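You operate a simulated robot arm through the tools that you are given. There is no shell and no other tool. Be economical: measure what you need, move in short steps, check, and stop when the job is done.

You are at the controls of a simulated two-armed robot. One attempt, no reset.

## Task
Take the blue strap and put it on the second wall shelf from the bottom. Then take the lid off the pot that says "white" on the top of the fitting table and lay it down there. Then push the tips drawer shut. Then switch the red switch on. Then press the orange button to switch it off. Then fetch the red shaper and set it in the inside of the carton on the side table. Then take the red round brush from the wide ledge and put it on the yellow card. Then take the size sign on the wide ledge and put it away on the middle wall shelf. Then take the yellow sign that says "keep off" from the top of the heat tunnel and leave it on the middle belt. Do these in the order given.

Only the result counts: the job must be done as asked and must still hold three seconds after the hand-in. Knocking over, shifting, dropping, spilling or breaking anything else fails it. Lids that push on must go on centred and level and be pressed home; caps that screw on are set level and turned clockwise until they are tight.

## Robot
Two 6-joint arms with fingered hands on one trunk, on a base that drives. Base frame: it is fixed to the floor where the robot stands at the start and does not move with it; the origin is under the middle of the robot, x ahead of it, y to its left, z up; the surface under the hand at the start is at about z = 750. Units: mm, rad, N and s.
The left shoulder is at the start at [50, 170, 935], the right one opposite. With the tool pointing down near the work surface each hand reaches from about 520 to 780 mm from the robot's upright axis, wherever it stands, measured 20 degrees to its own side. Places, roughly: blue strap (7x5x3 cm) [700, 100, 800]; inside of the carton on the side table [3700, 8900, 700]; middle belt [1200, 5700, 800]; middle wall shelf [-2700, 3700, 1000]; orange button [200, -3400, 900]; pot [1750, -750, 750]; red shaper [1750, 9250, 750]; red switch [3700, -3400, 900]; round brush [2000, 9250, 750]; second wall shelf [-2700, 3700, 700]; size sign [1750, 10000, 750]; tips drawer [2600, -3400, 600]; yellow card [1750, 10000, 750]; yellow sign [750, 9500, 1250]. Payload 3.5 kg a hand.
The TCP of each hand is the grasp point between the finger pads, 26 mm short of the fingertips. In the tool frame z runs along the fingers and y along their closing line. The gripper opens to 132 mm. The gripper's body begins 73 mm behind the TCP. The gripper is a hand of 3 fingers: y runs from the thumb to the fingers, the wrist lies at [0, 0, -234] in the tool frame, and closing takes about 1.5 s.
Orientation is that of the tool frame in the base frame, as [roll, pitch, yaw] about the fixed x, y, z axes, in that order (R = Rz(yaw) Ry(pitch) Rx(roll)). With the fingers straight down and closing along the base's y, the tool's x points along the base's -x, its y along +y and its z along -z.

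## Interface
- The arms move only by the tool arm_command. It takes "left_moves", "right_moves" or both (then of equal length, played together; a hand with none holds still); each is text: rows parted by semicolons, each of 7 numbers parted by spaces: the shift along the tool's x, y, z in mm, then the turn, a rotation vector about the tool's x, y, z in rad, then the closure, from 0 (fully open) to 1 (shut). In form: x y z ax ay az hand; .... A call has 1 to 20 rows; each row shifts and turns the commanded pose from where the row before left it, along the tool's axes as they then stand. A row lasts 0.2 s, in which the tool goes at most 50 mm and 0.15 rad; a call with a longer step from one row to the next is refused whole, and so is a gripper value outside its range. Where a pose cannot be reached the arm comes as near as it can. A force on the tool above 40 N (or 10 N above the force at the start of the call, whichever is more), or a blocked arm, ends the call early, and 0.2 s more pass. Each finger travels about 153 mm/s and halts on what it meets, pressing with about 33 N; the grip force reading is that of the motor and also rises with nothing between the fingers. The clock runs only during rows and for 0.2 s after the last one: add rows that do not move to give the fingers time. The reply holds the time, the measured pose of the TCP, the force on the tool along the base axes, the opening and the grip force, in the units named above and with some noise, with the torque about the TCP (base axes, N m) and any sound that the robot's microphone picked up.
- Cameras (640 x 400 px; columns grow to the right, rows downward): "scene" is now at [39.8, 17.8, 1533.5]; the picture's right is [0.19, -0.98, 0.00], its down [-0.66, -0.13, -0.74] and it looks along [0.73, 0.14, -0.67] (base axes); focal length 261 px, centre (320, 200). "left" rides on the left gripper at [-62, 3, -92] in its tool frame; the picture's right is [-0.05, -1.00, 0.00], its down [0.83, -0.04, -0.56] and it looks along [0.55, -0.03, 0.83] (tool axes); focal length 230 px, centre (320, 200). "right" rides on the right gripper at [62, 3, -92] in its tool frame; the picture's right is [-0.05, 1.00, 0.00], its down [-0.83, -0.04, -0.56] and it looks along [-0.55, -0.03, 0.83] (tool axes); focal length 230 px, centre (320, 200). There is no depth. A picture from a camera that has moved, and an enlarged one, comes with that camera's place and axes in the base frame and with its lens.
- capture(camera): a new picture of that camera. The clock stands still meanwhile.
- raise_lower(by): slides the trunk up (or, below 0, down) by that many mm; the arms and the scene camera ride with it, the base frame stays. It gives what a move gives, with no picture.
- base_move(legs): drives the robot by 1 to 6 legs, each [ahead, left, turn to the left] in mm, mm and rad, along the robot's own axes; the way and the turn of a leg run together, so that a leg with both is an arc; at most 1500 mm and 3.142 rad a leg. The arms and the cameras ride along, it lands a little off, and it stops where it bumps. It gives what a move gives.
- preshape(shape, hand): the hand has 3 fingers and takes this shape, open, in about a second: jaw (thumb against the fingers, like two jaws); tri (thumb and two fingers); tip (a fingertip pinch); poke (one finger out to press); point (the index stretched); flat (the hand flat); cup (the hand cupped); fist (a fist). The gripper value then closes the fingers along that shape, each until it touches; the sizes above hold for jaw. It gives what a move gives, with no picture.
- turn_head(pan, tilt): turns the head with the scene camera to pan (to the left, within 1.501 rad either way) and tilt (down, from -0.506 to 1.204), counted from straight ahead of the robot. It gives what a move gives.
- inspect(camera, box): a new picture of the part [left, top, right, bottom] of that camera's present view, enlarged. The clock stands still meanwhile.
- close_job(): hands the job in; it is judged then, once.

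Work in short steps. Places have to be worked out from the pictures, the camera data and where the tool is seen: move nearer, look again, correct. Check each grasp and each placing, and mend what went wrong. You have 207 turns and 210 pictures in all, those below and enlarged ones among them. Open the grippers and draw the arms clear of the work before you hand the job in, unless the task says otherwise; then end with one line.

The tools are called after ">>>" as name(argument=value, ...) on one line, values as JSON. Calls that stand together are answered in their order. arm_command: Moves the arms, as the interface text tells. Its arguments: {"type":"object","properties":{"left_moves":{"type":"string"},"right_moves":{"type":"string"}},"required":[]} The other tools are called the same way: raise_lower (by) slides the trunk up or down; preshape (shape, hand) gives the hand a shape; base_move (legs) drives the base; turn_head (pan, tilt) turns the head that bears the scene camera; capture (camera) takes a picture; inspect (camera, box) takes an enlarged picture of a part of a camera's view; close_job () hands the job in.

At the start:

```text
time: 0.0
left_eef_pos: [545.0, 389.2, 1026.8]
left_tool_rot: [-3.141, -0.001, 3.142]
left_wrist_force: [0.2, 0.9, -0.5]
left_torque: [0.0, 0.0, -0.02]
left_opening: 132.1
left_grip_force: 0.1
left_shape: jaw
right_eef_pos: [540.4, -136.2, 964.4]
right_tool_rot: [3.141, 0.0, 3.141]
right_wrist_force: [0.7, 0.8, -0.4]
right_torque: [0.01, 0.04, -0.01]
right_opening: 131.6
right_grip_force: 0.0
right_shape: jaw
trunk travel left (down, up): [-550.0, 160.0]
robot x, y, heading: [4.0, 1.9, 0.002]
head pan, tilt: [0.188, 0.738]
```

scene: 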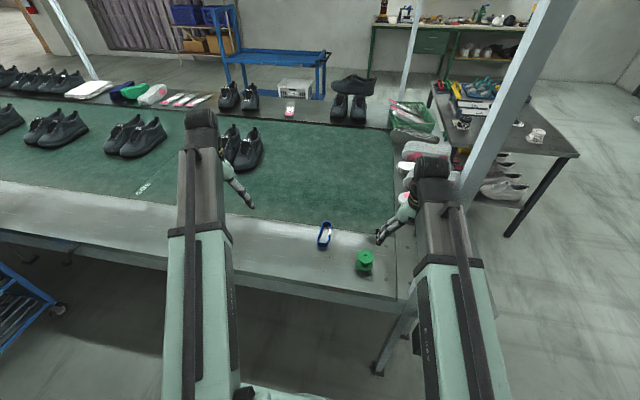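
right: 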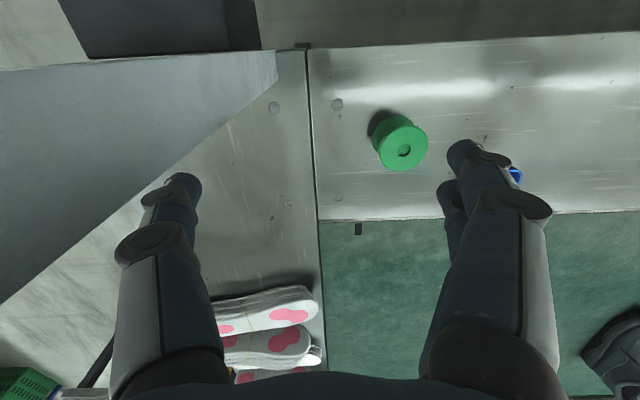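
left: 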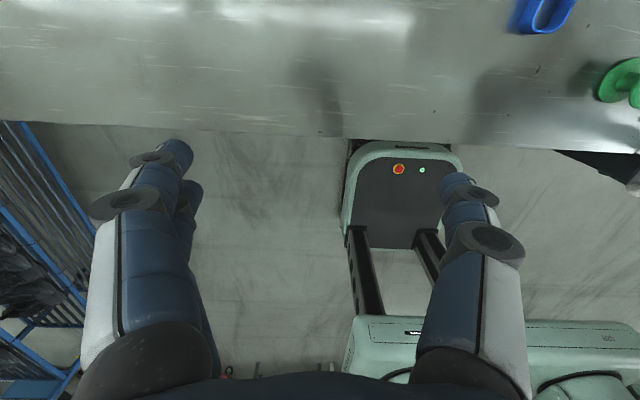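

The strap appears at about [685, 120, 765] on the metal rim of the table. I take a closer look at it.

>>> inspect(camera="scene", box=[280, 200, 400, 275])

>>> turn_head(pan=1.5, tilt=0.3)

>>> capture(camera="scene")

```text
5.33 times, centred on (340, 238) of scene
camera zoom: at [39.8, 17.8, 1533.5], right [0.19, -0.98, 0.0], down [-0.66, -0.13, -0.74], along [0.73, 0.14, -0.67], focal length 1391 px, centre (213, 0)
```

zoom: 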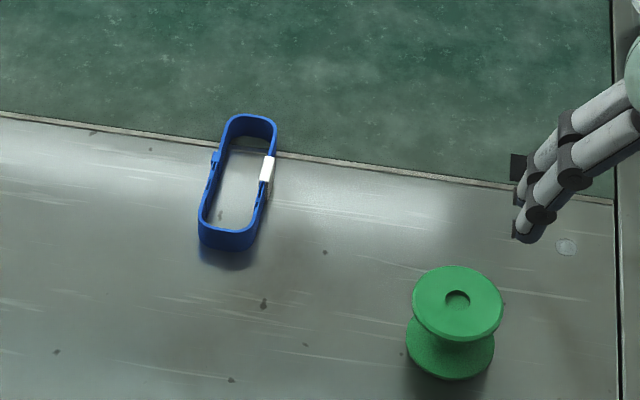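

```text
time: 1.5
left_eef_pos: [544.7, 389.9, 1026.3]
left_tool_rot: [-3.141, 0.0, -3.141]
left_wrist_force: [1.0, -0.3, 0.6]
left_torque: [0.01, -0.04, 0.0]
left_opening: 131.9
left_grip_force: 0.0
left_shape: jaw
right_eef_pos: [540.6, -135.7, 963.7]
right_tool_rot: [-3.141, -0.002, 3.142]
right_wrist_force: [0.2, 0.1, -1.1]
right_torque: [-0.01, 0.0, 0.0]
right_opening: 132.1
right_grip_force: 0.1
right_shape: jaw
trunk travel left (down, up): [-550.0, 160.0]
robot x, y, heading: [-1.0, -1.4, 0.0]
head pan, tilt: [1.499, 0.3]
```

```text
205 pictures are left
camera scene: at [-35.3, 95.3, 1572.8], right [1.0, -0.07, 0.0], down [-0.02, -0.3, -0.96], along [0.07, 0.95, -0.3], focal length 261 px, centre (320, 200)
```

scene: 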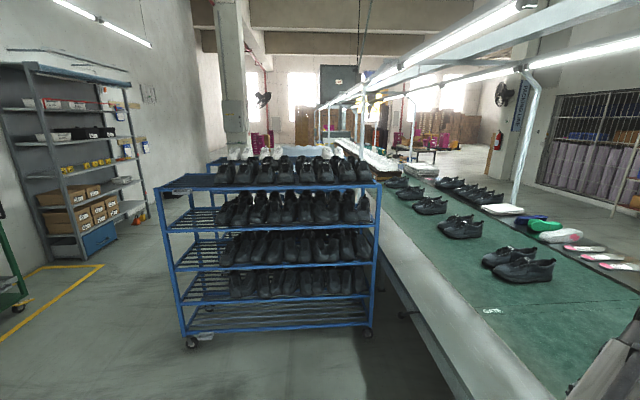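

The strap is a closed ring with its long axis roughly along x, centred near [690, 122]. I bring the left hand above it.

>>> arm_command(left_moves="-20.7 -38 21 0 0 0 0; -20.7 -38 21 0 0 0 0; -20.7 -38 21 0 0 0 0; -20.7 -38 21 0 0 0 0; -20.7 -38 21 0 0 0 0; -20.7 -38 21 0 0 0 0; -20.7 -38 21 0 0 0 0; 0 0 0 0 0 0 0")

>>> capture(camera="left")

```text
time: 3.3
left_eef_pos: [690.3, 121.7, 879.8]
left_tool_rot: [3.14, -0.002, -3.141]
left_wrist_force: [0.1, 0.1, -0.2]
left_torque: [0.0, 0.0, 0.0]
left_opening: 131.9
left_grip_force: 0.0
left_shape: jaw
right_eef_pos: [541.1, -135.6, 964.2]
right_tool_rot: [-3.141, 0.0, 3.141]
right_wrist_force: [0.0, -0.3, -1.9]
right_torque: [-0.02, 0.0, 0.0]
right_opening: 131.9
right_grip_force: 0.1
right_shape: jaw
trunk travel left (down, up): [-550.0, 160.0]
robot x, y, heading: [4.2, -3.0, 0.0]
head pan, tilt: [1.499, 0.3]
```

```text
204 pictures are left
camera left: at [752.1, 125.1, 972.4], right [0.05, -1.0, 0.0], down [-0.83, -0.04, 0.55], along [-0.55, -0.03, -0.83], focal length 230 px, centre (320, 200)
```

left: 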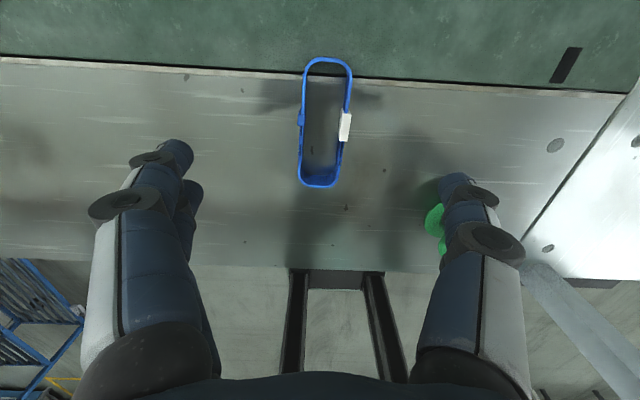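

The strap is centred at about [693, 120] between the fingers. I close partly and go down to grip height.

>>> arm_command(left_moves="-2 -2 30 0 0 0 0.3; 0 0 35 0 0 0 0.3; 0 0 20 0 0 0 0.3; 0 0 9 0 0 0 0.3; 0 0 0 0 0 0 0.3")

>>> capture(camera="left")

```text
time: 4.5
left_eef_pos: [691.0, 120.9, 783.4]
left_tool_rot: [-3.14, 0.0, 3.141]
left_wrist_force: [-0.2, 0.7, 0.4]
left_torque: [-0.03, 0.02, 0.01]
left_opening: 92.9
left_grip_force: 0.0
left_shape: jaw
right_eef_pos: [540.9, -135.2, 965.3]
right_tool_rot: [3.141, 0.0, -3.142]
right_wrist_force: [0.2, -0.1, -0.5]
right_torque: [0.0, 0.02, 0.0]
right_opening: 131.9
right_grip_force: 0.1
right_shape: jaw
trunk travel left (down, up): [-550.0, 160.0]
robot x, y, heading: [-0.4, 1.7, 0.001]
head pan, tilt: [1.499, 0.3]
```

```text
203 pictures are left
camera left: at [753.3, 124.0, 878.2], right [0.05, -1.0, 0.0], down [-0.83, -0.04, 0.56], along [-0.55, -0.03, -0.83], focal length 230 px, centre (320, 200)
```

left: 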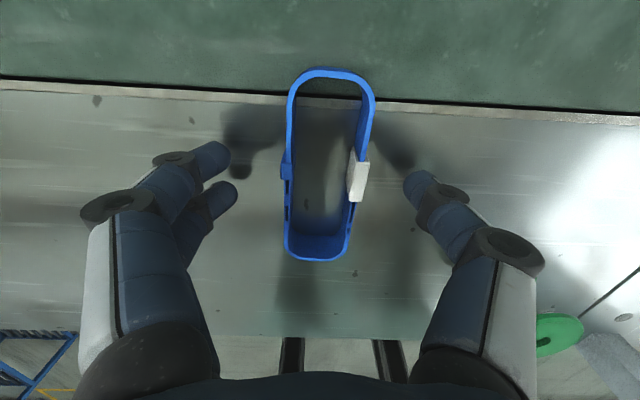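

The hand stands astride the strap; I close and lift.

>>> arm_command(left_moves="0 0 0 0 0 0 0.6; 0 0 0 0 0 0 0.8; 0 0 0 0 0 0 1; 0 0 0 0 0 0 1; 0 0 0 0 0 0 1; 0 0 0 0 0 0 1; 0 0 0 0 0 0 1; 0 0 -20 0 0 0 1; 0 0 -40 0 0 0 1; 0 0 -50 0 0 0 1;0 0 0 0 0 0 1")

>>> capture(camera="left")

```text
time: 6.9
left_eef_pos: [691.7, 120.7, 898.1]
left_tool_rot: [3.141, 0.0, 3.14]
left_wrist_force: [-0.5, -0.7, -1.6]
left_torque: [0.0, 0.0, 0.01]
left_opening: 35.8
left_grip_force: 33.0
left_shape: jaw
right_eef_pos: [540.5, -136.4, 965.7]
right_tool_rot: [-3.141, 0.001, 3.141]
right_wrist_force: [0.1, -0.1, -0.3]
right_torque: [-0.01, 0.04, -0.01]
right_opening: 131.9
right_grip_force: 0.1
right_shape: jaw
trunk travel left (down, up): [-550.0, 160.0]
robot x, y, heading: [-0.1, 1.3, 0.002]
head pan, tilt: [1.499, 0.3]
```

```text
202 pictures are left
camera left: at [753.6, 123.5, 989.5], right [0.05, -1.0, 0.0], down [-0.83, -0.04, 0.56], along [-0.55, -0.03, -0.83], focal length 230 px, centre (320, 200)
```

left: 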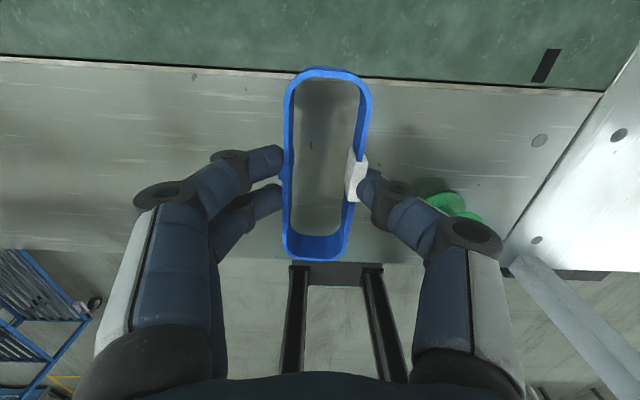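

The strap is firmly held (35.8 mm). The wall shelf is at the rear left, so I back off from the table and turn left, then look.

>>> base_move(legs=[[-600, 0, 0], [0, 0, 1.571]])

>>> turn_head(pan=0.9, tilt=0.3)

>>> capture(camera="scene")

```text
time: 7.9
left_eef_pos: [660.5, 121.5, 895.6]
left_tool_rot: [3.141, 0.001, 3.141]
left_wrist_force: [0.1, 0.9, -0.1]
left_torque: [0.0, -0.01, -0.01]
left_opening: 36.1
left_grip_force: 33.0
left_shape: jaw
right_eef_pos: [517.5, -134.1, 964.3]
right_tool_rot: [3.14, 0.023, -3.128]
right_wrist_force: [9.3, -0.8, -1.4]
right_torque: [0.15, 0.31, 0.54]
right_opening: 131.8
right_grip_force: 0.0
right_shape: jaw
trunk travel left (down, up): [-550.0, 160.0]
robot x, y, heading: [-34.4, -1.4, -0.002]
head pan, tilt: [1.499, 0.3]
stopped in leg 1: the force on the tool passed its limit at 66 N (the readings are from after the stop); the commanded pose is now the measured one
```

```text
time: 8.9
left_eef_pos: [660.4, 120.6, 895.9]
left_tool_rot: [-3.141, 0.0, 3.141]
left_wrist_force: [-0.2, -0.1, -0.7]
left_torque: [-0.03, -0.03, 0.01]
left_opening: 35.9
left_grip_force: 33.0
left_shape: jaw
right_eef_pos: [518.6, -134.0, 964.5]
right_tool_rot: [3.139, 0.02, -3.129]
right_wrist_force: [14.1, -0.4, -1.6]
right_torque: [0.08, 0.42, 0.8]
right_opening: 132.0
right_grip_force: 0.0
right_shape: jaw
trunk travel left (down, up): [-550.0, 160.0]
robot x, y, heading: [-31.2, 3.0, 0.002]
head pan, tilt: [0.901, 0.3]
```

```text
201 pictures are left
camera scene: at [-13.9, 75.4, 1572.8], right [0.78, -0.62, 0.0], down [-0.18, -0.23, -0.96], along [0.59, 0.75, -0.3], focal length 261 px, centre (320, 200)
```

scene: 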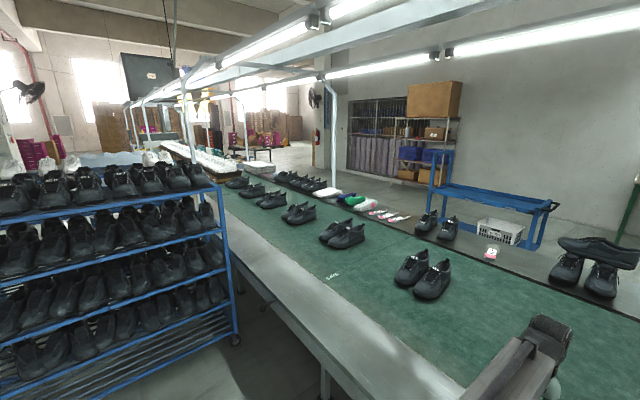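

The right hand met something while backing. I look toward the right arm before moving further.

>>> turn_head(pan=-0.4, tilt=0.7)

>>> capture(camera="scene")

>>> capture(camera="right")

```text
time: 10.4
left_eef_pos: [661.2, 121.3, 896.7]
left_tool_rot: [-3.141, 0.0, 3.142]
left_wrist_force: [-1.1, -0.1, 0.6]
left_torque: [-0.04, 0.0, -0.02]
left_opening: 35.7
left_grip_force: 33.8
left_shape: jaw
right_eef_pos: [518.6, -133.9, 965.9]
right_tool_rot: [3.139, 0.021, -3.128]
right_wrist_force: [15.1, 0.2, 0.0]
right_torque: [-0.02, 0.53, 0.91]
right_opening: 131.9
right_grip_force: 0.0
right_shape: jaw
trunk travel left (down, up): [-550.0, 160.0]
robot x, y, heading: [-33.3, 2.3, -0.004]
head pan, tilt: [-0.4, 0.7]
```

```text
200 pictures are left
camera scene: at [6.5, -30.8, 1536.6], right [-0.39, -0.92, 0.0], down [-0.59, 0.25, -0.76], along [0.7, -0.3, -0.64], focal length 261 px, centre (320, 200)
```

scene: 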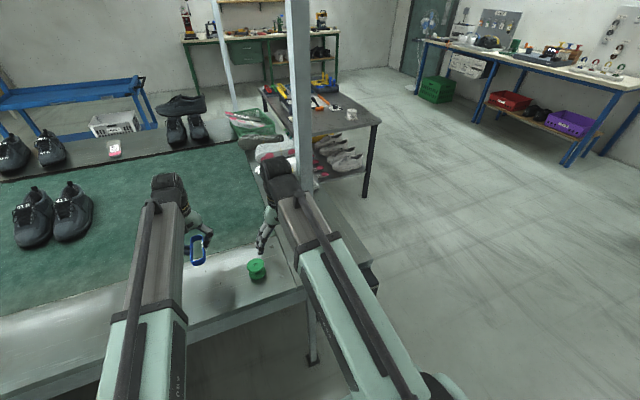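

```text
199 pictures are left
camera right: at [454.0, -132.1, 1055.0], right [0.04, 1.0, 0.0], down [0.82, -0.03, 0.57], along [0.57, -0.02, -0.82], focal length 230 px, centre (320, 200)
```

right: 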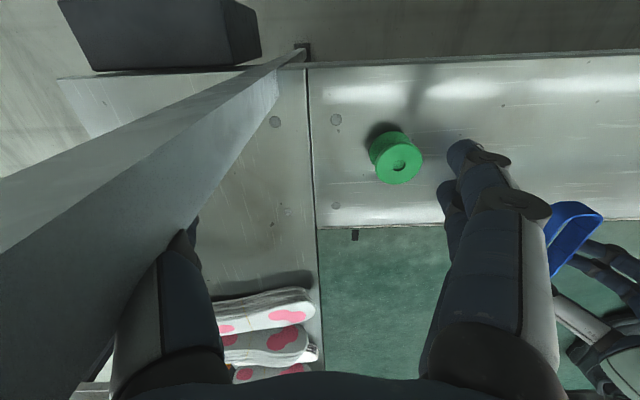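

The post on the table corner stands right behind the right thumb. I ease the right hand forward, then close it and shift it left, clear of the post.

>>> arm_command(right_moves="-20 0 0 0 0 0 0; -15 0 0 0 0 0 0; 0 30 0 0 0 0 0.5; 0 30 0 0 0 0 1; 0 25 0 0 0 0 1; 0 0 0 0 0 0 1; 0 0 0 0 0 0 1")

>>> base_move(legs=[[-600, 0, 0]])

>>> capture(camera="scene")

```text
time: 12.0
left_eef_pos: [660.2, 121.6, 896.0]
left_tool_rot: [3.14, 0.0, 3.14]
left_wrist_force: [0.3, 0.1, -1.2]
left_torque: [-0.01, 0.0, 0.0]
left_opening: 36.1
left_grip_force: 33.1
left_shape: jaw
right_eef_pos: [550.7, -49.2, 965.1]
right_tool_rot: [3.14, 0.022, -3.128]
right_wrist_force: [0.1, 0.0, -0.5]
right_torque: [-0.05, -0.01, 0.0]
right_opening: 0.1
right_grip_force: 33.0
right_shape: jaw
trunk travel left (down, up): [-550.0, 160.0]
robot x, y, heading: [-30.6, -2.6, 0.001]
head pan, tilt: [-0.4, 0.7]
```

```text
time: 15.3
left_eef_pos: [65.3, 121.6, 896.3]
left_tool_rot: [3.141, 0.001, -3.139]
left_wrist_force: [-0.8, -0.2, -1.1]
left_torque: [0.02, -0.02, -0.01]
left_opening: 35.8
left_grip_force: 32.8
left_shape: jaw
right_eef_pos: [-44.4, -48.4, 967.3]
right_tool_rot: [3.142, 0.023, -3.127]
right_wrist_force: [0.6, -1.1, -0.1]
right_torque: [0.0, -0.01, -0.02]
right_opening: 0.1
right_grip_force: 32.7
right_shape: jaw
trunk travel left (down, up): [-550.0, 160.0]
robot x, y, heading: [-626.6, 2.0, 0.01]
head pan, tilt: [-0.4, 0.7]
```

```text
198 pictures are left
camera scene: at [-590.6, -31.7, 1536.7], right [-0.39, -0.92, 0.0], down [-0.59, 0.25, -0.77], along [0.71, -0.3, -0.64], focal length 261 px, centre (320, 200)
```

scene: 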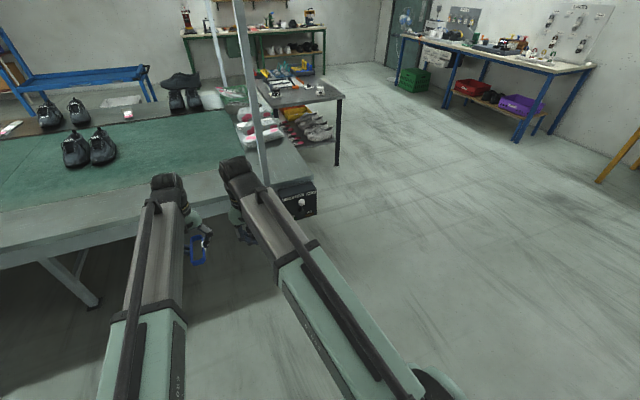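

Clear of the table. I turn left by 90° and look toward the shelf.

>>> base_move(legs=[[-200, 0, 0], [0, 0, 1.571]])

>>> turn_head(pan=0.6, tilt=0.35)

>>> capture(camera="scene")

```text
time: 20.8
left_eef_pos: [-948.8, 689.8, 895.9]
left_tool_rot: [-3.141, 0.0, -1.57]
left_wrist_force: [-0.4, 0.3, 0.0]
left_torque: [-0.02, -0.01, -0.03]
left_opening: 35.7
left_grip_force: 32.8
left_shape: jaw
right_eef_pos: [-779.0, 580.8, 966.4]
right_tool_rot: [3.141, 0.022, -1.554]
right_wrist_force: [0.3, 0.8, -0.9]
right_torque: [0.0, -0.02, 0.03]
right_opening: 0.0
right_grip_force: 33.3
right_shape: jaw
trunk travel left (down, up): [-550.0, 160.0]
robot x, y, heading: [-828.7, -2.4, 1.571]
head pan, tilt: [-0.4, 0.7]
```

```text
time: 22.0
left_eef_pos: [-949.1, 690.1, 896.1]
left_tool_rot: [3.139, 0.001, -1.57]
left_wrist_force: [-0.6, 0.8, -1.7]
left_torque: [0.0, 0.01, 0.02]
left_opening: 35.7
left_grip_force: 33.9
left_shape: jaw
right_eef_pos: [-777.5, 580.9, 967.1]
right_tool_rot: [3.139, 0.024, -1.558]
right_wrist_force: [0.4, 0.3, -0.4]
right_torque: [0.0, -0.02, -0.01]
right_opening: 0.0
right_grip_force: 32.8
right_shape: jaw
trunk travel left (down, up): [-550.0, 160.0]
robot x, y, heading: [-827.3, -2.3, 1.571]
head pan, tilt: [0.6, 0.351]
```

```text
197 pictures are left
camera scene: at [-881.8, 37.6, 1568.0], right [0.82, 0.57, 0.0], down [0.19, -0.28, -0.94], along [-0.53, 0.77, -0.34], focal length 261 px, centre (320, 200)
```

scene: 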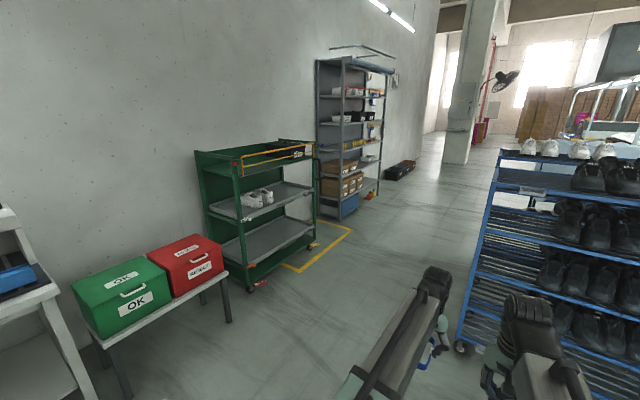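

The way along x ≈ -1550 is free. I drive left, then ahead up to the shelf, and turn to face it.

>>> base_move(legs=[[0, 720, 0], [1300, 0, 0], [1300, 0, 0], [1000, 0, 0], [0, 0, 1.571]])

>>> turn_head(pan=-0.3, tilt=0.4)

>>> capture(camera="scene")

```text
time: 46.8
left_eef_pos: [-2261.5, 3460.8, 896.6]
left_tool_rot: [3.142, -0.001, 0.022]
left_wrist_force: [-0.4, 0.6, -1.1]
left_torque: [0.04, 0.0, 0.03]
left_opening: 35.5
left_grip_force: 33.0
left_shape: jaw
right_eef_pos: [-2158.1, 3633.5, 966.4]
right_tool_rot: [3.141, 0.023, 0.038]
right_wrist_force: [-0.4, 0.3, 0.1]
right_torque: [0.02, -0.02, 0.01]
right_opening: 0.0
right_grip_force: 32.9
right_shape: jaw
trunk travel left (down, up): [-550.0, 160.0]
robot x, y, heading: [-1575.0, 3598.8, -3.12]
head pan, tilt: [0.6, 0.351]
```

```text
time: 48.0
left_eef_pos: [-2262.3, 3460.1, 896.6]
left_tool_rot: [3.141, 0.0, 0.022]
left_wrist_force: [0.4, 0.4, -0.3]
left_torque: [0.02, 0.0, 0.02]
left_opening: 35.5
left_grip_force: 32.8
left_shape: jaw
right_eef_pos: [-2157.7, 3634.3, 966.2]
right_tool_rot: [3.14, 0.022, 0.038]
right_wrist_force: [0.2, 0.0, -0.5]
right_torque: [0.02, 0.0, -0.01]
right_opening: 0.0
right_grip_force: 32.5
right_shape: jaw
trunk travel left (down, up): [-550.0, 160.0]
robot x, y, heading: [-1572.4, 3598.5, -3.113]
head pan, tilt: [-0.3, 0.4]
```

```text
196 pictures are left
camera scene: at [-1625.7, 3626.2, 1563.5], right [0.27, 0.96, 0.0], down [0.37, -0.11, -0.92], along [-0.89, 0.25, -0.39], focal length 261 px, centre (320, 200)
```

scene: 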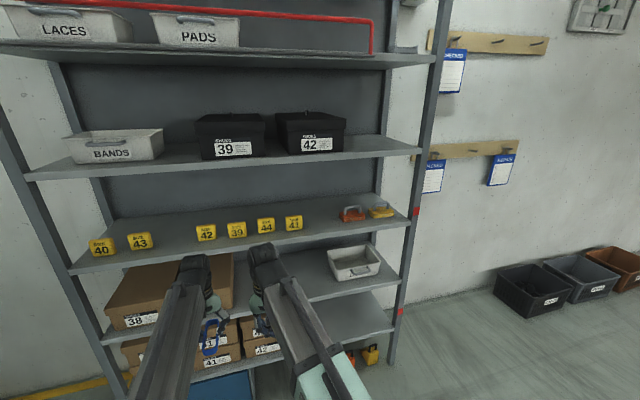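

The five shelves are clear: the second from the bottom carries box 38 and a white basket, with free room between them near [-2620, 3740, 700]. I pitch the left tool 45° forward and tuck the right hand.

>>> arm_command(left_moves="0 0 0 0 -0.133 0 1; 0 0 0 0 -0.133 0 1; 0 0 0 0 -0.133 0 1; 0 0 0 0 -0.133 0 1; 0 0 0 0 -0.133 0 1; 0 0 0 0 -0.133 0 1; 0 0 0 0 0 0 1", right_moves="15 -25 0 0 0 0 1; 15 -25 0 0 0 0 1; 15 -25 0 0 0 0 1; 15 -25 0 0 0 0 1; 15 -20 0 0 0 0 1; 10 0 0 0 0 0 1; 0 0 0 0 0 0 1")

>>> base_move(legs=[[0, -340, -0.028], [130, 0, 0]])

>>> turn_head(pan=0.2, tilt=0.6)

>>> capture(camera="scene")

>>> capture(camera="left")

```text
time: 49.6
left_eef_pos: [-2261.7, 3461.7, 895.4]
left_tool_rot: [3.14, 0.798, 0.023]
left_wrist_force: [0.0, 0.3, -0.3]
left_torque: [0.03, -0.01, 0.02]
left_opening: 35.3
left_grip_force: 32.2
left_shape: jaw
right_eef_pos: [-2075.7, 3757.0, 964.1]
right_tool_rot: [3.14, 0.023, 0.037]
right_wrist_force: [-0.9, -0.2, -0.1]
right_torque: [-0.02, -0.03, 0.0]
right_opening: 0.0
right_grip_force: 33.1
right_shape: jaw
trunk travel left (down, up): [-550.0, 160.0]
robot x, y, heading: [-1574.7, 3598.4, -3.114]
head pan, tilt: [-0.3, 0.4]
```

```text
time: 52.8
left_eef_pos: [-2400.7, 3816.9, 895.9]
left_tool_rot: [-3.141, 0.797, -0.005]
left_wrist_force: [0.2, -0.4, -0.8]
left_torque: [-0.02, 0.01, -0.03]
left_opening: 35.3
left_grip_force: 32.9
left_shape: jaw
right_eef_pos: [-2207.9, 4110.0, 963.8]
right_tool_rot: [3.14, 0.019, 0.01]
right_wrist_force: [-0.4, 0.0, -0.1]
right_torque: [0.0, -0.03, 0.0]
right_opening: 0.0
right_grip_force: 32.9
right_shape: jaw
trunk travel left (down, up): [-550.0, 160.0]
robot x, y, heading: [-1707.6, 3936.8, 3.14]
head pan, tilt: [-0.3, 0.4]
```

```text
time: 53.7
left_eef_pos: [-2400.9, 3818.4, 895.9]
left_tool_rot: [3.141, 0.799, -0.004]
left_wrist_force: [1.1, 0.5, -0.7]
left_torque: [-0.01, -0.04, 0.01]
left_opening: 35.3
left_grip_force: 33.2
left_shape: jaw
right_eef_pos: [-2207.6, 4109.8, 964.3]
right_tool_rot: [3.138, 0.025, 0.01]
right_wrist_force: [-0.4, -0.3, -0.3]
right_torque: [0.02, 0.04, -0.02]
right_opening: 0.2
right_grip_force: 33.3
right_shape: jaw
trunk travel left (down, up): [-550.0, 160.0]
robot x, y, heading: [-1710.4, 3940.1, 3.14]
head pan, tilt: [0.201, 0.6]
```

```text
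195 pictures are left
camera scene: at [-1758.2, 3922.3, 1545.3], right [-0.2, 0.98, 0.0], down [0.55, 0.11, -0.83], along [-0.81, -0.16, -0.56], focal length 261 px, centre (320, 200)
```

scene: 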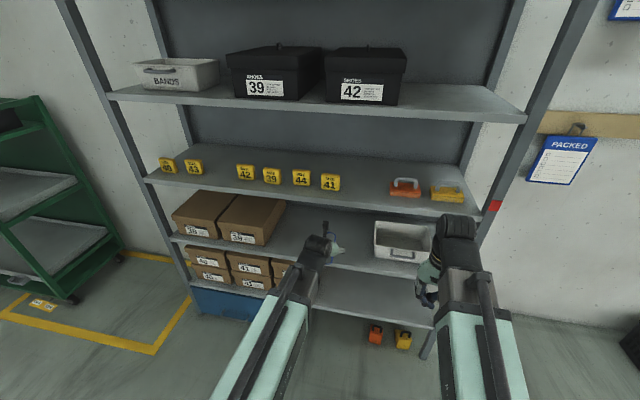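

```text
194 pictures are left
camera left: at [-2377.0, 3814.4, 1005.4], right [-0.03, 1.0, 0.04], down [0.98, 0.04, -0.21], along [-0.21, 0.03, -0.98], focal length 230 px, centre (320, 200)
```

left: 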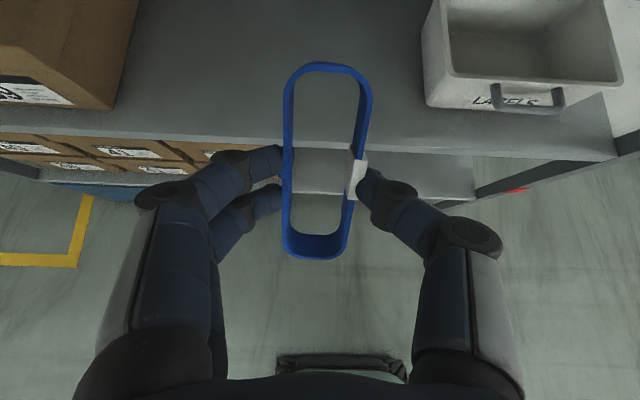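

The shelf edge is at x ≈ -2540 and free y runs from about 3540 to 3980. I lower the strap to z≈790 and shift it to y≈3760, then roll forward.

>>> arm_command(left_moves="25 19.3 24.4 0 0 0 1; 25 19.3 24.4 0 0 0 1; 25 19.3 24.4 0 0 0 1; 0 0 0 0 0 0 1")

>>> base_move(legs=[[140, 0, 0]])

>>> capture(camera="left")

>>> capture(camera="scene")

```text
time: 54.7
left_eef_pos: [-2401.2, 3760.5, 791.4]
left_tool_rot: [3.141, 0.799, -0.004]
left_wrist_force: [-0.9, 0.1, -0.9]
left_torque: [-0.01, -0.01, 0.04]
left_opening: 35.3
left_grip_force: 33.4
left_shape: jaw
right_eef_pos: [-2206.9, 4109.4, 964.7]
right_tool_rot: [3.139, 0.023, 0.013]
right_wrist_force: [0.1, -0.1, 0.1]
right_torque: [0.0, -0.01, -0.01]
right_opening: 0.2
right_grip_force: 33.1
right_shape: jaw
trunk travel left (down, up): [-550.0, 160.0]
robot x, y, heading: [-1709.1, 3937.7, 3.14]
head pan, tilt: [0.201, 0.6]
```

```text
time: 56.0
left_eef_pos: [-2544.9, 3761.1, 791.5]
left_tool_rot: [3.141, 0.796, -0.003]
left_wrist_force: [-0.1, -0.2, -0.2]
left_torque: [-0.02, 0.0, -0.03]
left_opening: 35.3
left_grip_force: 33.3
left_shape: jaw
right_eef_pos: [-2349.0, 4110.2, 963.9]
right_tool_rot: [3.138, 0.019, 0.01]
right_wrist_force: [-0.1, -1.2, 0.5]
right_torque: [0.01, -0.05, 0.02]
right_opening: 0.0
right_grip_force: 33.0
right_shape: jaw
trunk travel left (down, up): [-550.0, 160.0]
robot x, y, heading: [-1851.5, 3935.8, 3.136]
head pan, tilt: [0.201, 0.6]
```

```text
193 pictures are left
camera left: at [-2520.6, 3758.3, 900.5], right [-0.03, 1.0, 0.04], down [0.98, 0.04, -0.21], along [-0.21, 0.03, -0.98], focal length 230 px, centre (320, 200)
```

left: 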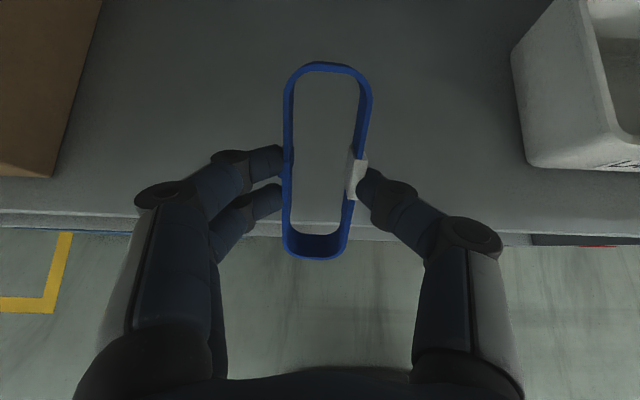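

```text
192 pictures are left
camera scene: at [-1901.4, 3922.6, 1545.2], right [-0.2, 0.98, 0.0], down [0.55, 0.11, -0.82], along [-0.81, -0.16, -0.57], focal length 261 px, centre (320, 200)
```

scene: 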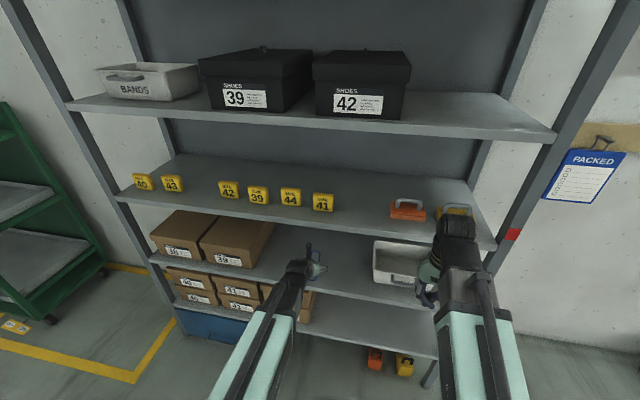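

I reach 80 mm inward and lower gently until the strap touches the shelf.

>>> arm_command(left_moves="-28 0 28.5 0 0 0 1; -28 0 28.5 0 0 0 1; 7 0 7 0 0 0 1; 6 0 6 0 0 0 1; 3 0 3 0 0 0 1; 0 0 0 0 0 0 1")

>>> capture(camera="left")

```text
time: 57.4
left_eef_pos: [-2622.9, 3762.4, 769.6]
left_tool_rot: [-3.141, 0.797, -0.002]
left_wrist_force: [0.1, -0.1, -0.9]
left_torque: [-0.01, -0.02, 0.0]
left_opening: 35.2
left_grip_force: 33.6
left_shape: jaw
right_eef_pos: [-2349.1, 4109.8, 964.3]
right_tool_rot: [3.14, 0.023, 0.009]
right_wrist_force: [0.1, -0.2, -0.3]
right_torque: [0.03, 0.01, -0.03]
right_opening: 0.0
right_grip_force: 33.6
right_shape: jaw
trunk travel left (down, up): [-550.0, 160.0]
robot x, y, heading: [-1849.0, 3937.6, 3.144]
head pan, tilt: [0.201, 0.6]
```

```text
191 pictures are left
camera left: at [-2600.0, 3758.6, 878.6], right [-0.03, 1.0, 0.04], down [0.98, 0.04, -0.21], along [-0.21, 0.03, -0.98], focal length 230 px, centre (320, 200)
```

left: 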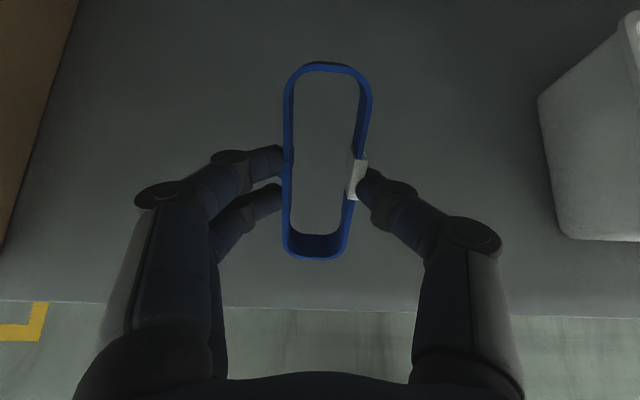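

No contact yet; I lower further in small steps.

>>> arm_command(left_moves="3 0 3 0 0 0 1; 3 0 3 0 0 0 1; 2 0 2 0 0 0 1; 2 0 2 0 0 0 1; 2 0 2 0 0 0 1; 0 0 0 0 0 0 1")

>>> capture(camera="left")

```text
time: 58.8
left_eef_pos: [-2623.3, 3761.7, 751.6]
left_tool_rot: [-3.141, 0.798, -0.005]
left_wrist_force: [-0.1, -0.1, -1.3]
left_torque: [-0.01, -0.02, 0.0]
left_opening: 35.4
left_grip_force: 33.0
left_shape: jaw
right_eef_pos: [-2349.2, 4110.3, 964.3]
right_tool_rot: [3.141, 0.023, 0.009]
right_wrist_force: [0.6, -0.5, -0.7]
right_torque: [-0.03, -0.01, 0.01]
right_opening: 0.2
right_grip_force: 32.9
right_shape: jaw
trunk travel left (down, up): [-550.0, 160.0]
robot x, y, heading: [-1850.3, 3937.4, 3.139]
head pan, tilt: [0.201, 0.6]
```

```text
190 pictures are left
camera left: at [-2600.1, 3758.5, 861.6], right [-0.03, 1.0, 0.04], down [0.98, 0.04, -0.21], along [-0.21, 0.03, -0.98], focal length 230 px, centre (320, 200)
```

left: 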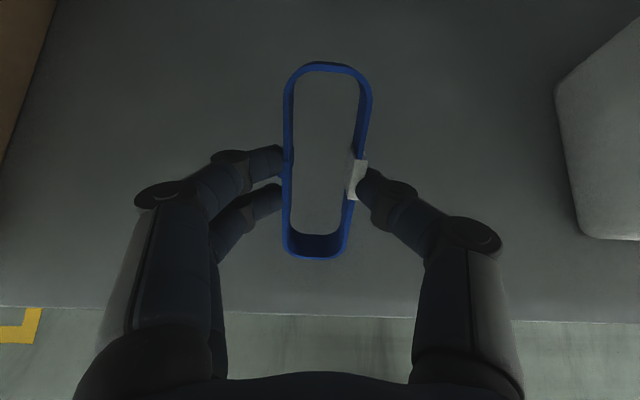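

The shelf seems nearer z≈680. I keep lowering in small steps until there is contact.

>>> arm_command(left_moves="2 0 2 0 0 0 1; 2 0 2 0 0 0 1; 2 0 2 0 0 0 1; 2 0 2 0 0 0 1; 2 0 2 0 0 0 1; 2 0 2 0 0 0 1; 0 0 0 0 0 0 1")

```text
time: 60.4
left_eef_pos: [-2623.7, 3761.7, 735.6]
left_tool_rot: [-3.14, 0.797, -0.005]
left_wrist_force: [-0.8, 0.1, -0.5]
left_torque: [-0.01, 0.0, 0.01]
left_opening: 35.4
left_grip_force: 33.0
left_shape: jaw
right_eef_pos: [-2349.1, 4109.0, 965.2]
right_tool_rot: [3.14, 0.022, 0.01]
right_wrist_force: [0.2, 0.4, 0.1]
right_torque: [-0.01, 0.01, 0.04]
right_opening: 0.0
right_grip_force: 33.0
right_shape: jaw
trunk travel left (down, up): [-550.0, 160.0]
robot x, y, heading: [-1851.3, 3937.5, 3.14]
head pan, tilt: [0.201, 0.6]
```

Still no contact; a few more small steps down.

>>> arm_command(left_moves="2 0 2 0 0 0 1; 2 0 2 0 0 0 1; 2 0 2 0 0 0 1; 2 0 2 0 0 0 1; 2 0 2 0 0 0 1; 2 0 2 0 0 0 1; 0 0 0 0 0 0 1")

>>> capture(camera="left")

```text
time: 62.0
left_eef_pos: [-2624.7, 3762.5, 721.1]
left_tool_rot: [3.141, 0.8, -0.004]
left_wrist_force: [-4.4, 0.2, 14.1]
left_torque: [0.12, -0.02, 0.04]
left_opening: 35.5
left_grip_force: 32.8
left_shape: jaw
right_eef_pos: [-2348.7, 4110.4, 965.1]
right_tool_rot: [3.14, 0.023, 0.009]
right_wrist_force: [-0.1, -0.2, 0.0]
right_torque: [0.0, 0.0, 0.05]
right_opening: 0.3
right_grip_force: 32.9
right_shape: jaw
trunk travel left (down, up): [-550.0, 160.0]
robot x, y, heading: [-1851.6, 3940.5, 3.14]
head pan, tilt: [0.201, 0.6]
```

```text
189 pictures are left
camera left: at [-2600.6, 3758.4, 829.8], right [-0.03, 1.0, 0.04], down [0.98, 0.04, -0.21], along [-0.21, 0.03, -0.98], focal length 230 px, centre (320, 200)
```

left: 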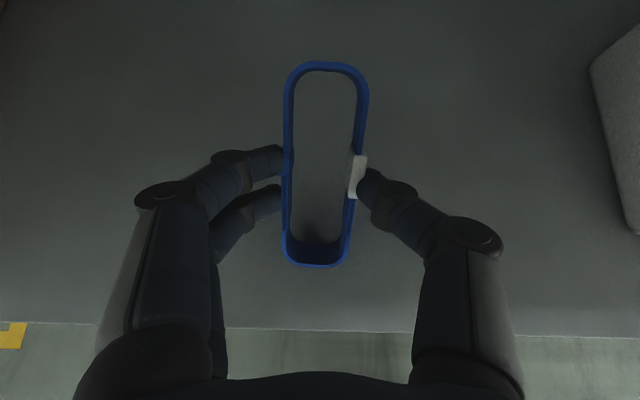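

Contact (14 N). I open the fingers and then draw back along the tool.

>>> arm_command(left_moves="0 0 0 0 0 0 0.6; 0 0 0 0 0 0 0.4; 0 0 0 0 0 0 0.3; 0 0 0 0 0 0 0.3; 0 0 0 0 0 0 0.3; -7 0 -7 0 0 0 0.3; -7 0 -7 0 0 0 0.3; 10 0 -10 0 0 0 0.3; 18 0 -18 0 0 0 0.3; 25 0 -25 0 0 0 0.3; 25 0 -25 0 0 0 0.3; 0 0 0 0 0 0 0.3")

>>> capture(camera="left")

```text
time: 64.6
left_eef_pos: [-2513.5, 3762.7, 737.7]
left_tool_rot: [3.141, 0.798, -0.004]
left_wrist_force: [0.3, 1.2, 0.1]
left_torque: [0.01, 0.0, -0.01]
left_opening: 91.8
left_grip_force: 0.1
left_shape: jaw
right_eef_pos: [-2348.7, 4110.5, 964.9]
right_tool_rot: [3.139, 0.023, 0.01]
right_wrist_force: [1.2, -0.1, -0.6]
right_torque: [-0.01, -0.02, 0.02]
right_opening: 0.0
right_grip_force: 33.3
right_shape: jaw
trunk travel left (down, up): [-550.0, 160.0]
robot x, y, heading: [-1852.5, 3938.8, 3.14]
head pan, tilt: [0.201, 0.6]
```

```text
188 pictures are left
camera left: at [-2489.1, 3759.0, 846.4], right [-0.03, 1.0, 0.04], down [0.98, 0.04, -0.21], along [-0.21, 0.03, -0.98], focal length 230 px, centre (320, 200)
```

left: 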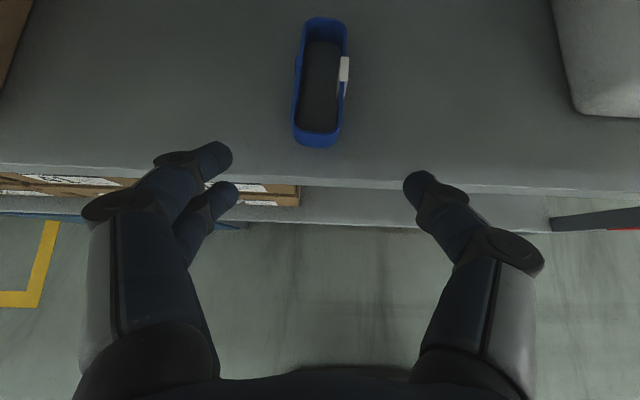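

The strap lies flat on the second shelf. I back off, return the left tool to vertical and tuck it.

>>> base_move(legs=[[-330, 0, 0]])

>>> arm_command(left_moves="0 0 -30 0 0.133 0 0.3; 0 0 -30 0 0.133 0 0.3; 0 0 -30 0 0.133 0 0.3; 10 0 -30 0 0.133 0 0.3; 20 0 -20 0 0.133 0 0.3; 20 0 -20 0 0.133 0 0.3; 20 0 -20 0 0 0 0.3; 0 0 0 0 0 0 0.3")

>>> turn_head(pan=0, tilt=0.5)

>>> capture(camera="scene")

```text
time: 66.8
left_eef_pos: [-2180.6, 3760.5, 736.0]
left_tool_rot: [3.141, 0.798, 0.002]
left_wrist_force: [1.1, -0.6, -0.4]
left_torque: [-0.03, 0.02, -0.01]
left_opening: 92.0
left_grip_force: 0.0
left_shape: jaw
right_eef_pos: [-2018.7, 4108.9, 964.4]
right_tool_rot: [3.139, 0.023, 0.011]
right_wrist_force: [0.0, -0.9, 0.1]
right_torque: [0.06, 0.03, -0.02]
right_opening: 0.0
right_grip_force: 33.3
right_shape: jaw
trunk travel left (down, up): [-550.0, 160.0]
robot x, y, heading: [-1520.6, 3936.4, -3.146]
head pan, tilt: [0.201, 0.6]
```

```text
time: 68.6
left_eef_pos: [-2037.0, 3760.1, 883.2]
left_tool_rot: [-3.141, -0.001, 0.0]
left_wrist_force: [0.7, -0.7, 0.4]
left_torque: [-0.01, 0.01, 0.02]
left_opening: 92.0
left_grip_force: 0.1
left_shape: jaw
right_eef_pos: [-2018.3, 4108.0, 964.9]
right_tool_rot: [3.139, 0.024, 0.014]
right_wrist_force: [0.6, -0.4, -0.4]
right_torque: [0.01, -0.01, 0.01]
right_opening: 0.1
right_grip_force: 32.8
right_shape: jaw
trunk travel left (down, up): [-550.0, 160.0]
robot x, y, heading: [-1518.8, 3938.1, -3.141]
head pan, tilt: [0.201, 0.6]
```

```text
time: 69.3
left_eef_pos: [-2038.0, 3760.4, 882.1]
left_tool_rot: [3.14, -0.001, -0.002]
left_wrist_force: [-0.3, -0.3, -0.3]
left_torque: [-0.02, 0.03, 0.04]
left_opening: 91.9
left_grip_force: 0.1
left_shape: jaw
right_eef_pos: [-2018.8, 4108.0, 965.0]
right_tool_rot: [3.14, 0.022, 0.012]
right_wrist_force: [0.5, 0.5, -0.5]
right_torque: [0.0, -0.04, 0.0]
right_opening: 0.0
right_grip_force: 33.1
right_shape: jaw
trunk travel left (down, up): [-550.0, 160.0]
robot x, y, heading: [-1520.4, 3939.9, -3.14]
head pan, tilt: [0.0, 0.499]
```

```text
187 pictures are left
camera scene: at [-1572.8, 3939.7, 1554.3], right [0.0, 1.0, 0.0], down [0.48, 0.0, -0.88], along [-0.88, 0.0, -0.48], focal length 261 px, centre (320, 200)
```

scene: 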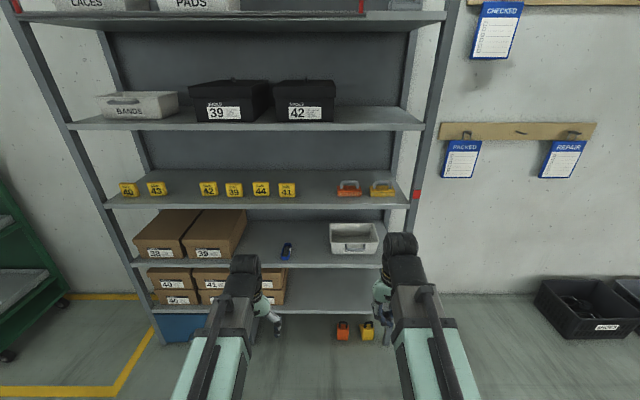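

The strap is on the right shelf. Now I drive back toward the start side and on to the fitting table.

>>> base_move(legs=[[0, 0, 1.571], [1450, 0, 0], [1450, 0, 0], [1000, 0, 0]])

>>> turn_head(pan=0.5, tilt=0.4)

>>> capture(camera="scene")

```text
time: 91.9
left_eef_pos: [-1228.9, -466.5, 882.1]
left_tool_rot: [-3.141, 0.0, 1.592]
left_wrist_force: [-1.1, -0.1, -0.2]
left_torque: [0.02, -0.01, 0.0]
left_opening: 92.2
left_grip_force: 0.0
left_shape: jaw
right_eef_pos: [-1575.5, -454.5, 963.9]
right_tool_rot: [3.14, 0.022, 1.603]
right_wrist_force: [-0.1, 0.6, 0.4]
right_torque: [-0.02, -0.02, 0.02]
right_opening: 0.0
right_grip_force: 32.8
right_shape: jaw
trunk travel left (down, up): [-550.0, 160.0]
robot x, y, heading: [-1418.3, 46.9, -1.545]
head pan, tilt: [0.0, 0.499]
```

```text
time: 92.9
left_eef_pos: [-1228.5, -466.4, 883.1]
left_tool_rot: [-3.141, 0.001, 1.594]
left_wrist_force: [-0.7, -0.5, -0.1]
left_torque: [0.02, 0.06, -0.01]
left_opening: 92.0
left_grip_force: 0.0
left_shape: jaw
right_eef_pos: [-1576.3, -454.6, 964.2]
right_tool_rot: [3.138, 0.022, 1.605]
right_wrist_force: [0.0, 1.0, -0.3]
right_torque: [0.01, 0.05, 0.01]
right_opening: 0.0
right_grip_force: 33.2
right_shape: jaw
trunk travel left (down, up): [-550.0, 160.0]
robot x, y, heading: [-1420.4, 46.4, -1.544]
head pan, tilt: [0.499, 0.4]
```

```text
186 pictures are left
camera scene: at [-1373.3, 9.2, 1563.5], right [-0.87, -0.5, 0.0], down [-0.19, 0.34, -0.92], along [0.46, -0.8, -0.39], focal length 261 px, centre (320, 200)
```

scene: 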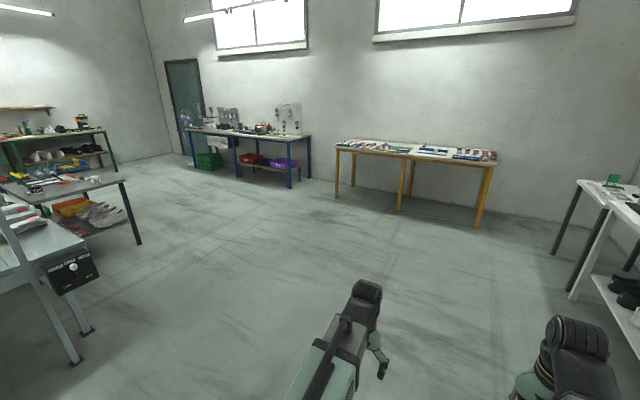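

Open floor ahead; the fitting table's near right corner is at about (1580, -1150). I drive toward it along y ≈ -1650.

>>> base_move(legs=[[1450, 0, 0], [250, 0, 1.545], [1400, 0, 0], [1000, 0, 0]])

>>> turn_head(pan=0.7, tilt=0.5)

>>> capture(camera="scene")

```text
time: 115.2
left_eef_pos: [1697.8, -1334.8, 881.6]
left_tool_rot: [-3.141, -0.002, -3.129]
left_wrist_force: [0.7, -0.2, 0.1]
left_torque: [-0.02, -0.02, -0.01]
left_opening: 91.5
left_grip_force: 0.0
left_shape: jaw
right_eef_pos: [1683.1, -1683.6, 964.7]
right_tool_rot: [3.139, 0.022, -3.115]
right_wrist_force: [0.0, 0.6, -0.4]
right_torque: [0.0, -0.02, -0.02]
right_opening: 0.1
right_grip_force: 33.3
right_shape: jaw
trunk travel left (down, up): [-550.0, 160.0]
robot x, y, heading: [1180.2, -1522.5, 0.014]
head pan, tilt: [0.499, 0.4]
cut short: leg 2
```

```text
time: 115.9
left_eef_pos: [1697.4, -1334.6, 882.3]
left_tool_rot: [-3.141, 0.0, -3.128]
left_wrist_force: [-0.2, 1.2, -0.4]
left_torque: [-0.04, 0.02, 0.02]
left_opening: 92.1
left_grip_force: 0.0
left_shape: jaw
right_eef_pos: [1682.0, -1683.7, 963.6]
right_tool_rot: [3.139, 0.024, -3.114]
right_wrist_force: [0.5, -0.5, 0.3]
right_torque: [0.01, -0.01, -0.03]
right_opening: 0.0
right_grip_force: 33.1
right_shape: jaw
trunk travel left (down, up): [-550.0, 160.0]
robot x, y, heading: [1182.0, -1521.5, 0.013]
head pan, tilt: [0.7, 0.499]
```

```text
185 pictures are left
camera scene: at [1208.4, -1457.8, 1554.4], right [0.65, -0.76, 0.0], down [-0.36, -0.31, -0.88], along [0.66, 0.57, -0.48], focal length 261 px, centre (320, 200)
```

scene: 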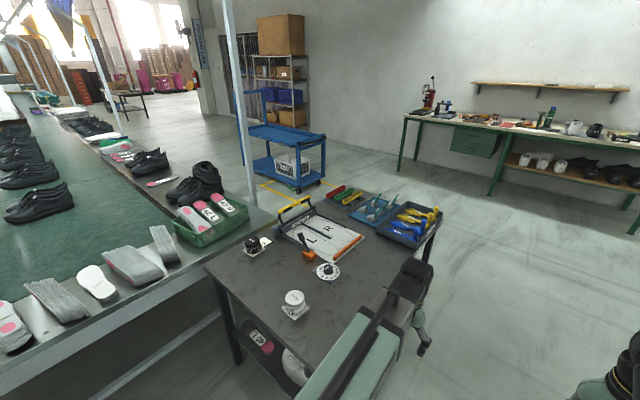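

The table top is in view with several pots. I enlarge it.

>>> inspect(camera="scene", box=[220, 210, 380, 335])

```text
3.20 times, centred on (300, 272) of scene
camera zoom: at [1208.4, -1457.8, 1554.4], right [0.65, -0.76, 0.0], down [-0.36, -0.31, -0.88], along [0.66, 0.57, -0.48], focal length 834 px, centre (384, -32)
```

zoom: 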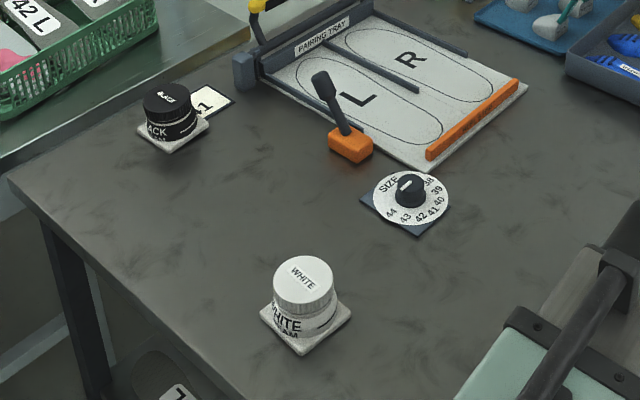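

The WHITE pot's lid is at about [1629, -980, 820]. I raise the left hand and shift the base so that the hand gets above it.

>>> arm_command(left_moves="-20 0 -40 0 0 0 0; -20 0 -40 0 0 0 0; -20 0 0 0 0 0 0; 0 0 0 0 0 0 0")

>>> base_move(legs=[[-160, 0, -0.013], [0, 350, 0]])

>>> capture(camera="left")

>>> capture(camera="scene")

```text
time: 116.9
left_eef_pos: [1758.2, -1334.5, 963.3]
left_tool_rot: [3.14, 0.001, -3.131]
left_wrist_force: [0.3, 0.3, -0.9]
left_torque: [-0.02, -0.01, 0.0]
left_opening: 132.0
left_grip_force: 0.2
left_shape: jaw
right_eef_pos: [1682.4, -1683.4, 964.4]
right_tool_rot: [3.14, 0.024, -3.117]
right_wrist_force: [0.8, 0.7, 0.1]
right_torque: [0.01, 0.01, 0.01]
right_opening: 0.0
right_grip_force: 32.8
right_shape: jaw
trunk travel left (down, up): [-550.0, 160.0]
robot x, y, heading: [1182.1, -1517.6, 0.015]
head pan, tilt: [0.7, 0.499]
```

```text
time: 120.2
left_eef_pos: [1600.4, -993.2, 963.0]
left_tool_rot: [-3.141, -0.001, 3.141]
left_wrist_force: [0.1, 0.5, 0.7]
left_torque: [0.02, -0.01, -0.02]
left_opening: 131.9
left_grip_force: 0.1
left_shape: jaw
right_eef_pos: [1521.2, -1340.5, 964.7]
right_tool_rot: [3.141, 0.023, -3.131]
right_wrist_force: [-0.4, 1.0, -0.4]
right_torque: [-0.01, 0.01, -0.01]
right_opening: 0.0
right_grip_force: 32.8
right_shape: jaw
trunk travel left (down, up): [-550.0, 160.0]
robot x, y, heading: [1022.2, -1172.4, -0.005]
head pan, tilt: [0.7, 0.499]
```

```text
183 pictures are left
camera left: at [1662.9, -990.9, 1055.9], right [0.05, -1.0, 0.0], down [-0.83, -0.04, 0.56], along [-0.55, -0.03, -0.83], focal length 230 px, centre (320, 200)
```

left: 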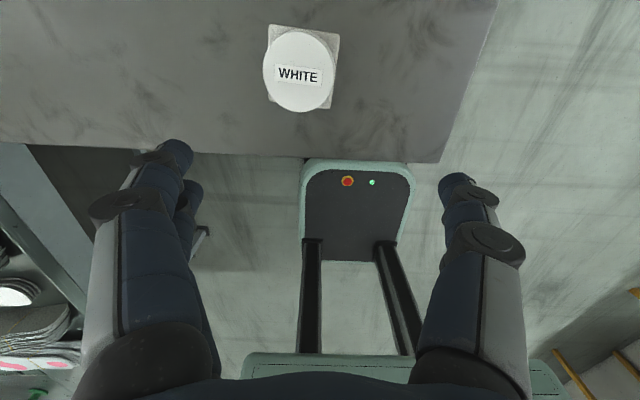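

```text
182 pictures are left
camera scene: at [1050.1, -1107.8, 1554.3], right [0.64, -0.77, 0.0], down [-0.37, -0.31, -0.88], along [0.67, 0.56, -0.48], focal length 261 px, centre (320, 200)
```

scene: 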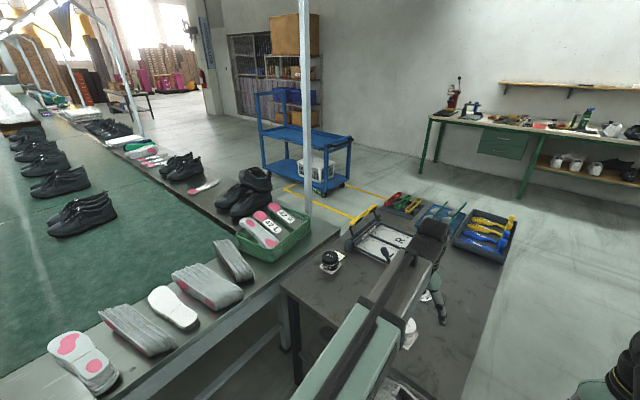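

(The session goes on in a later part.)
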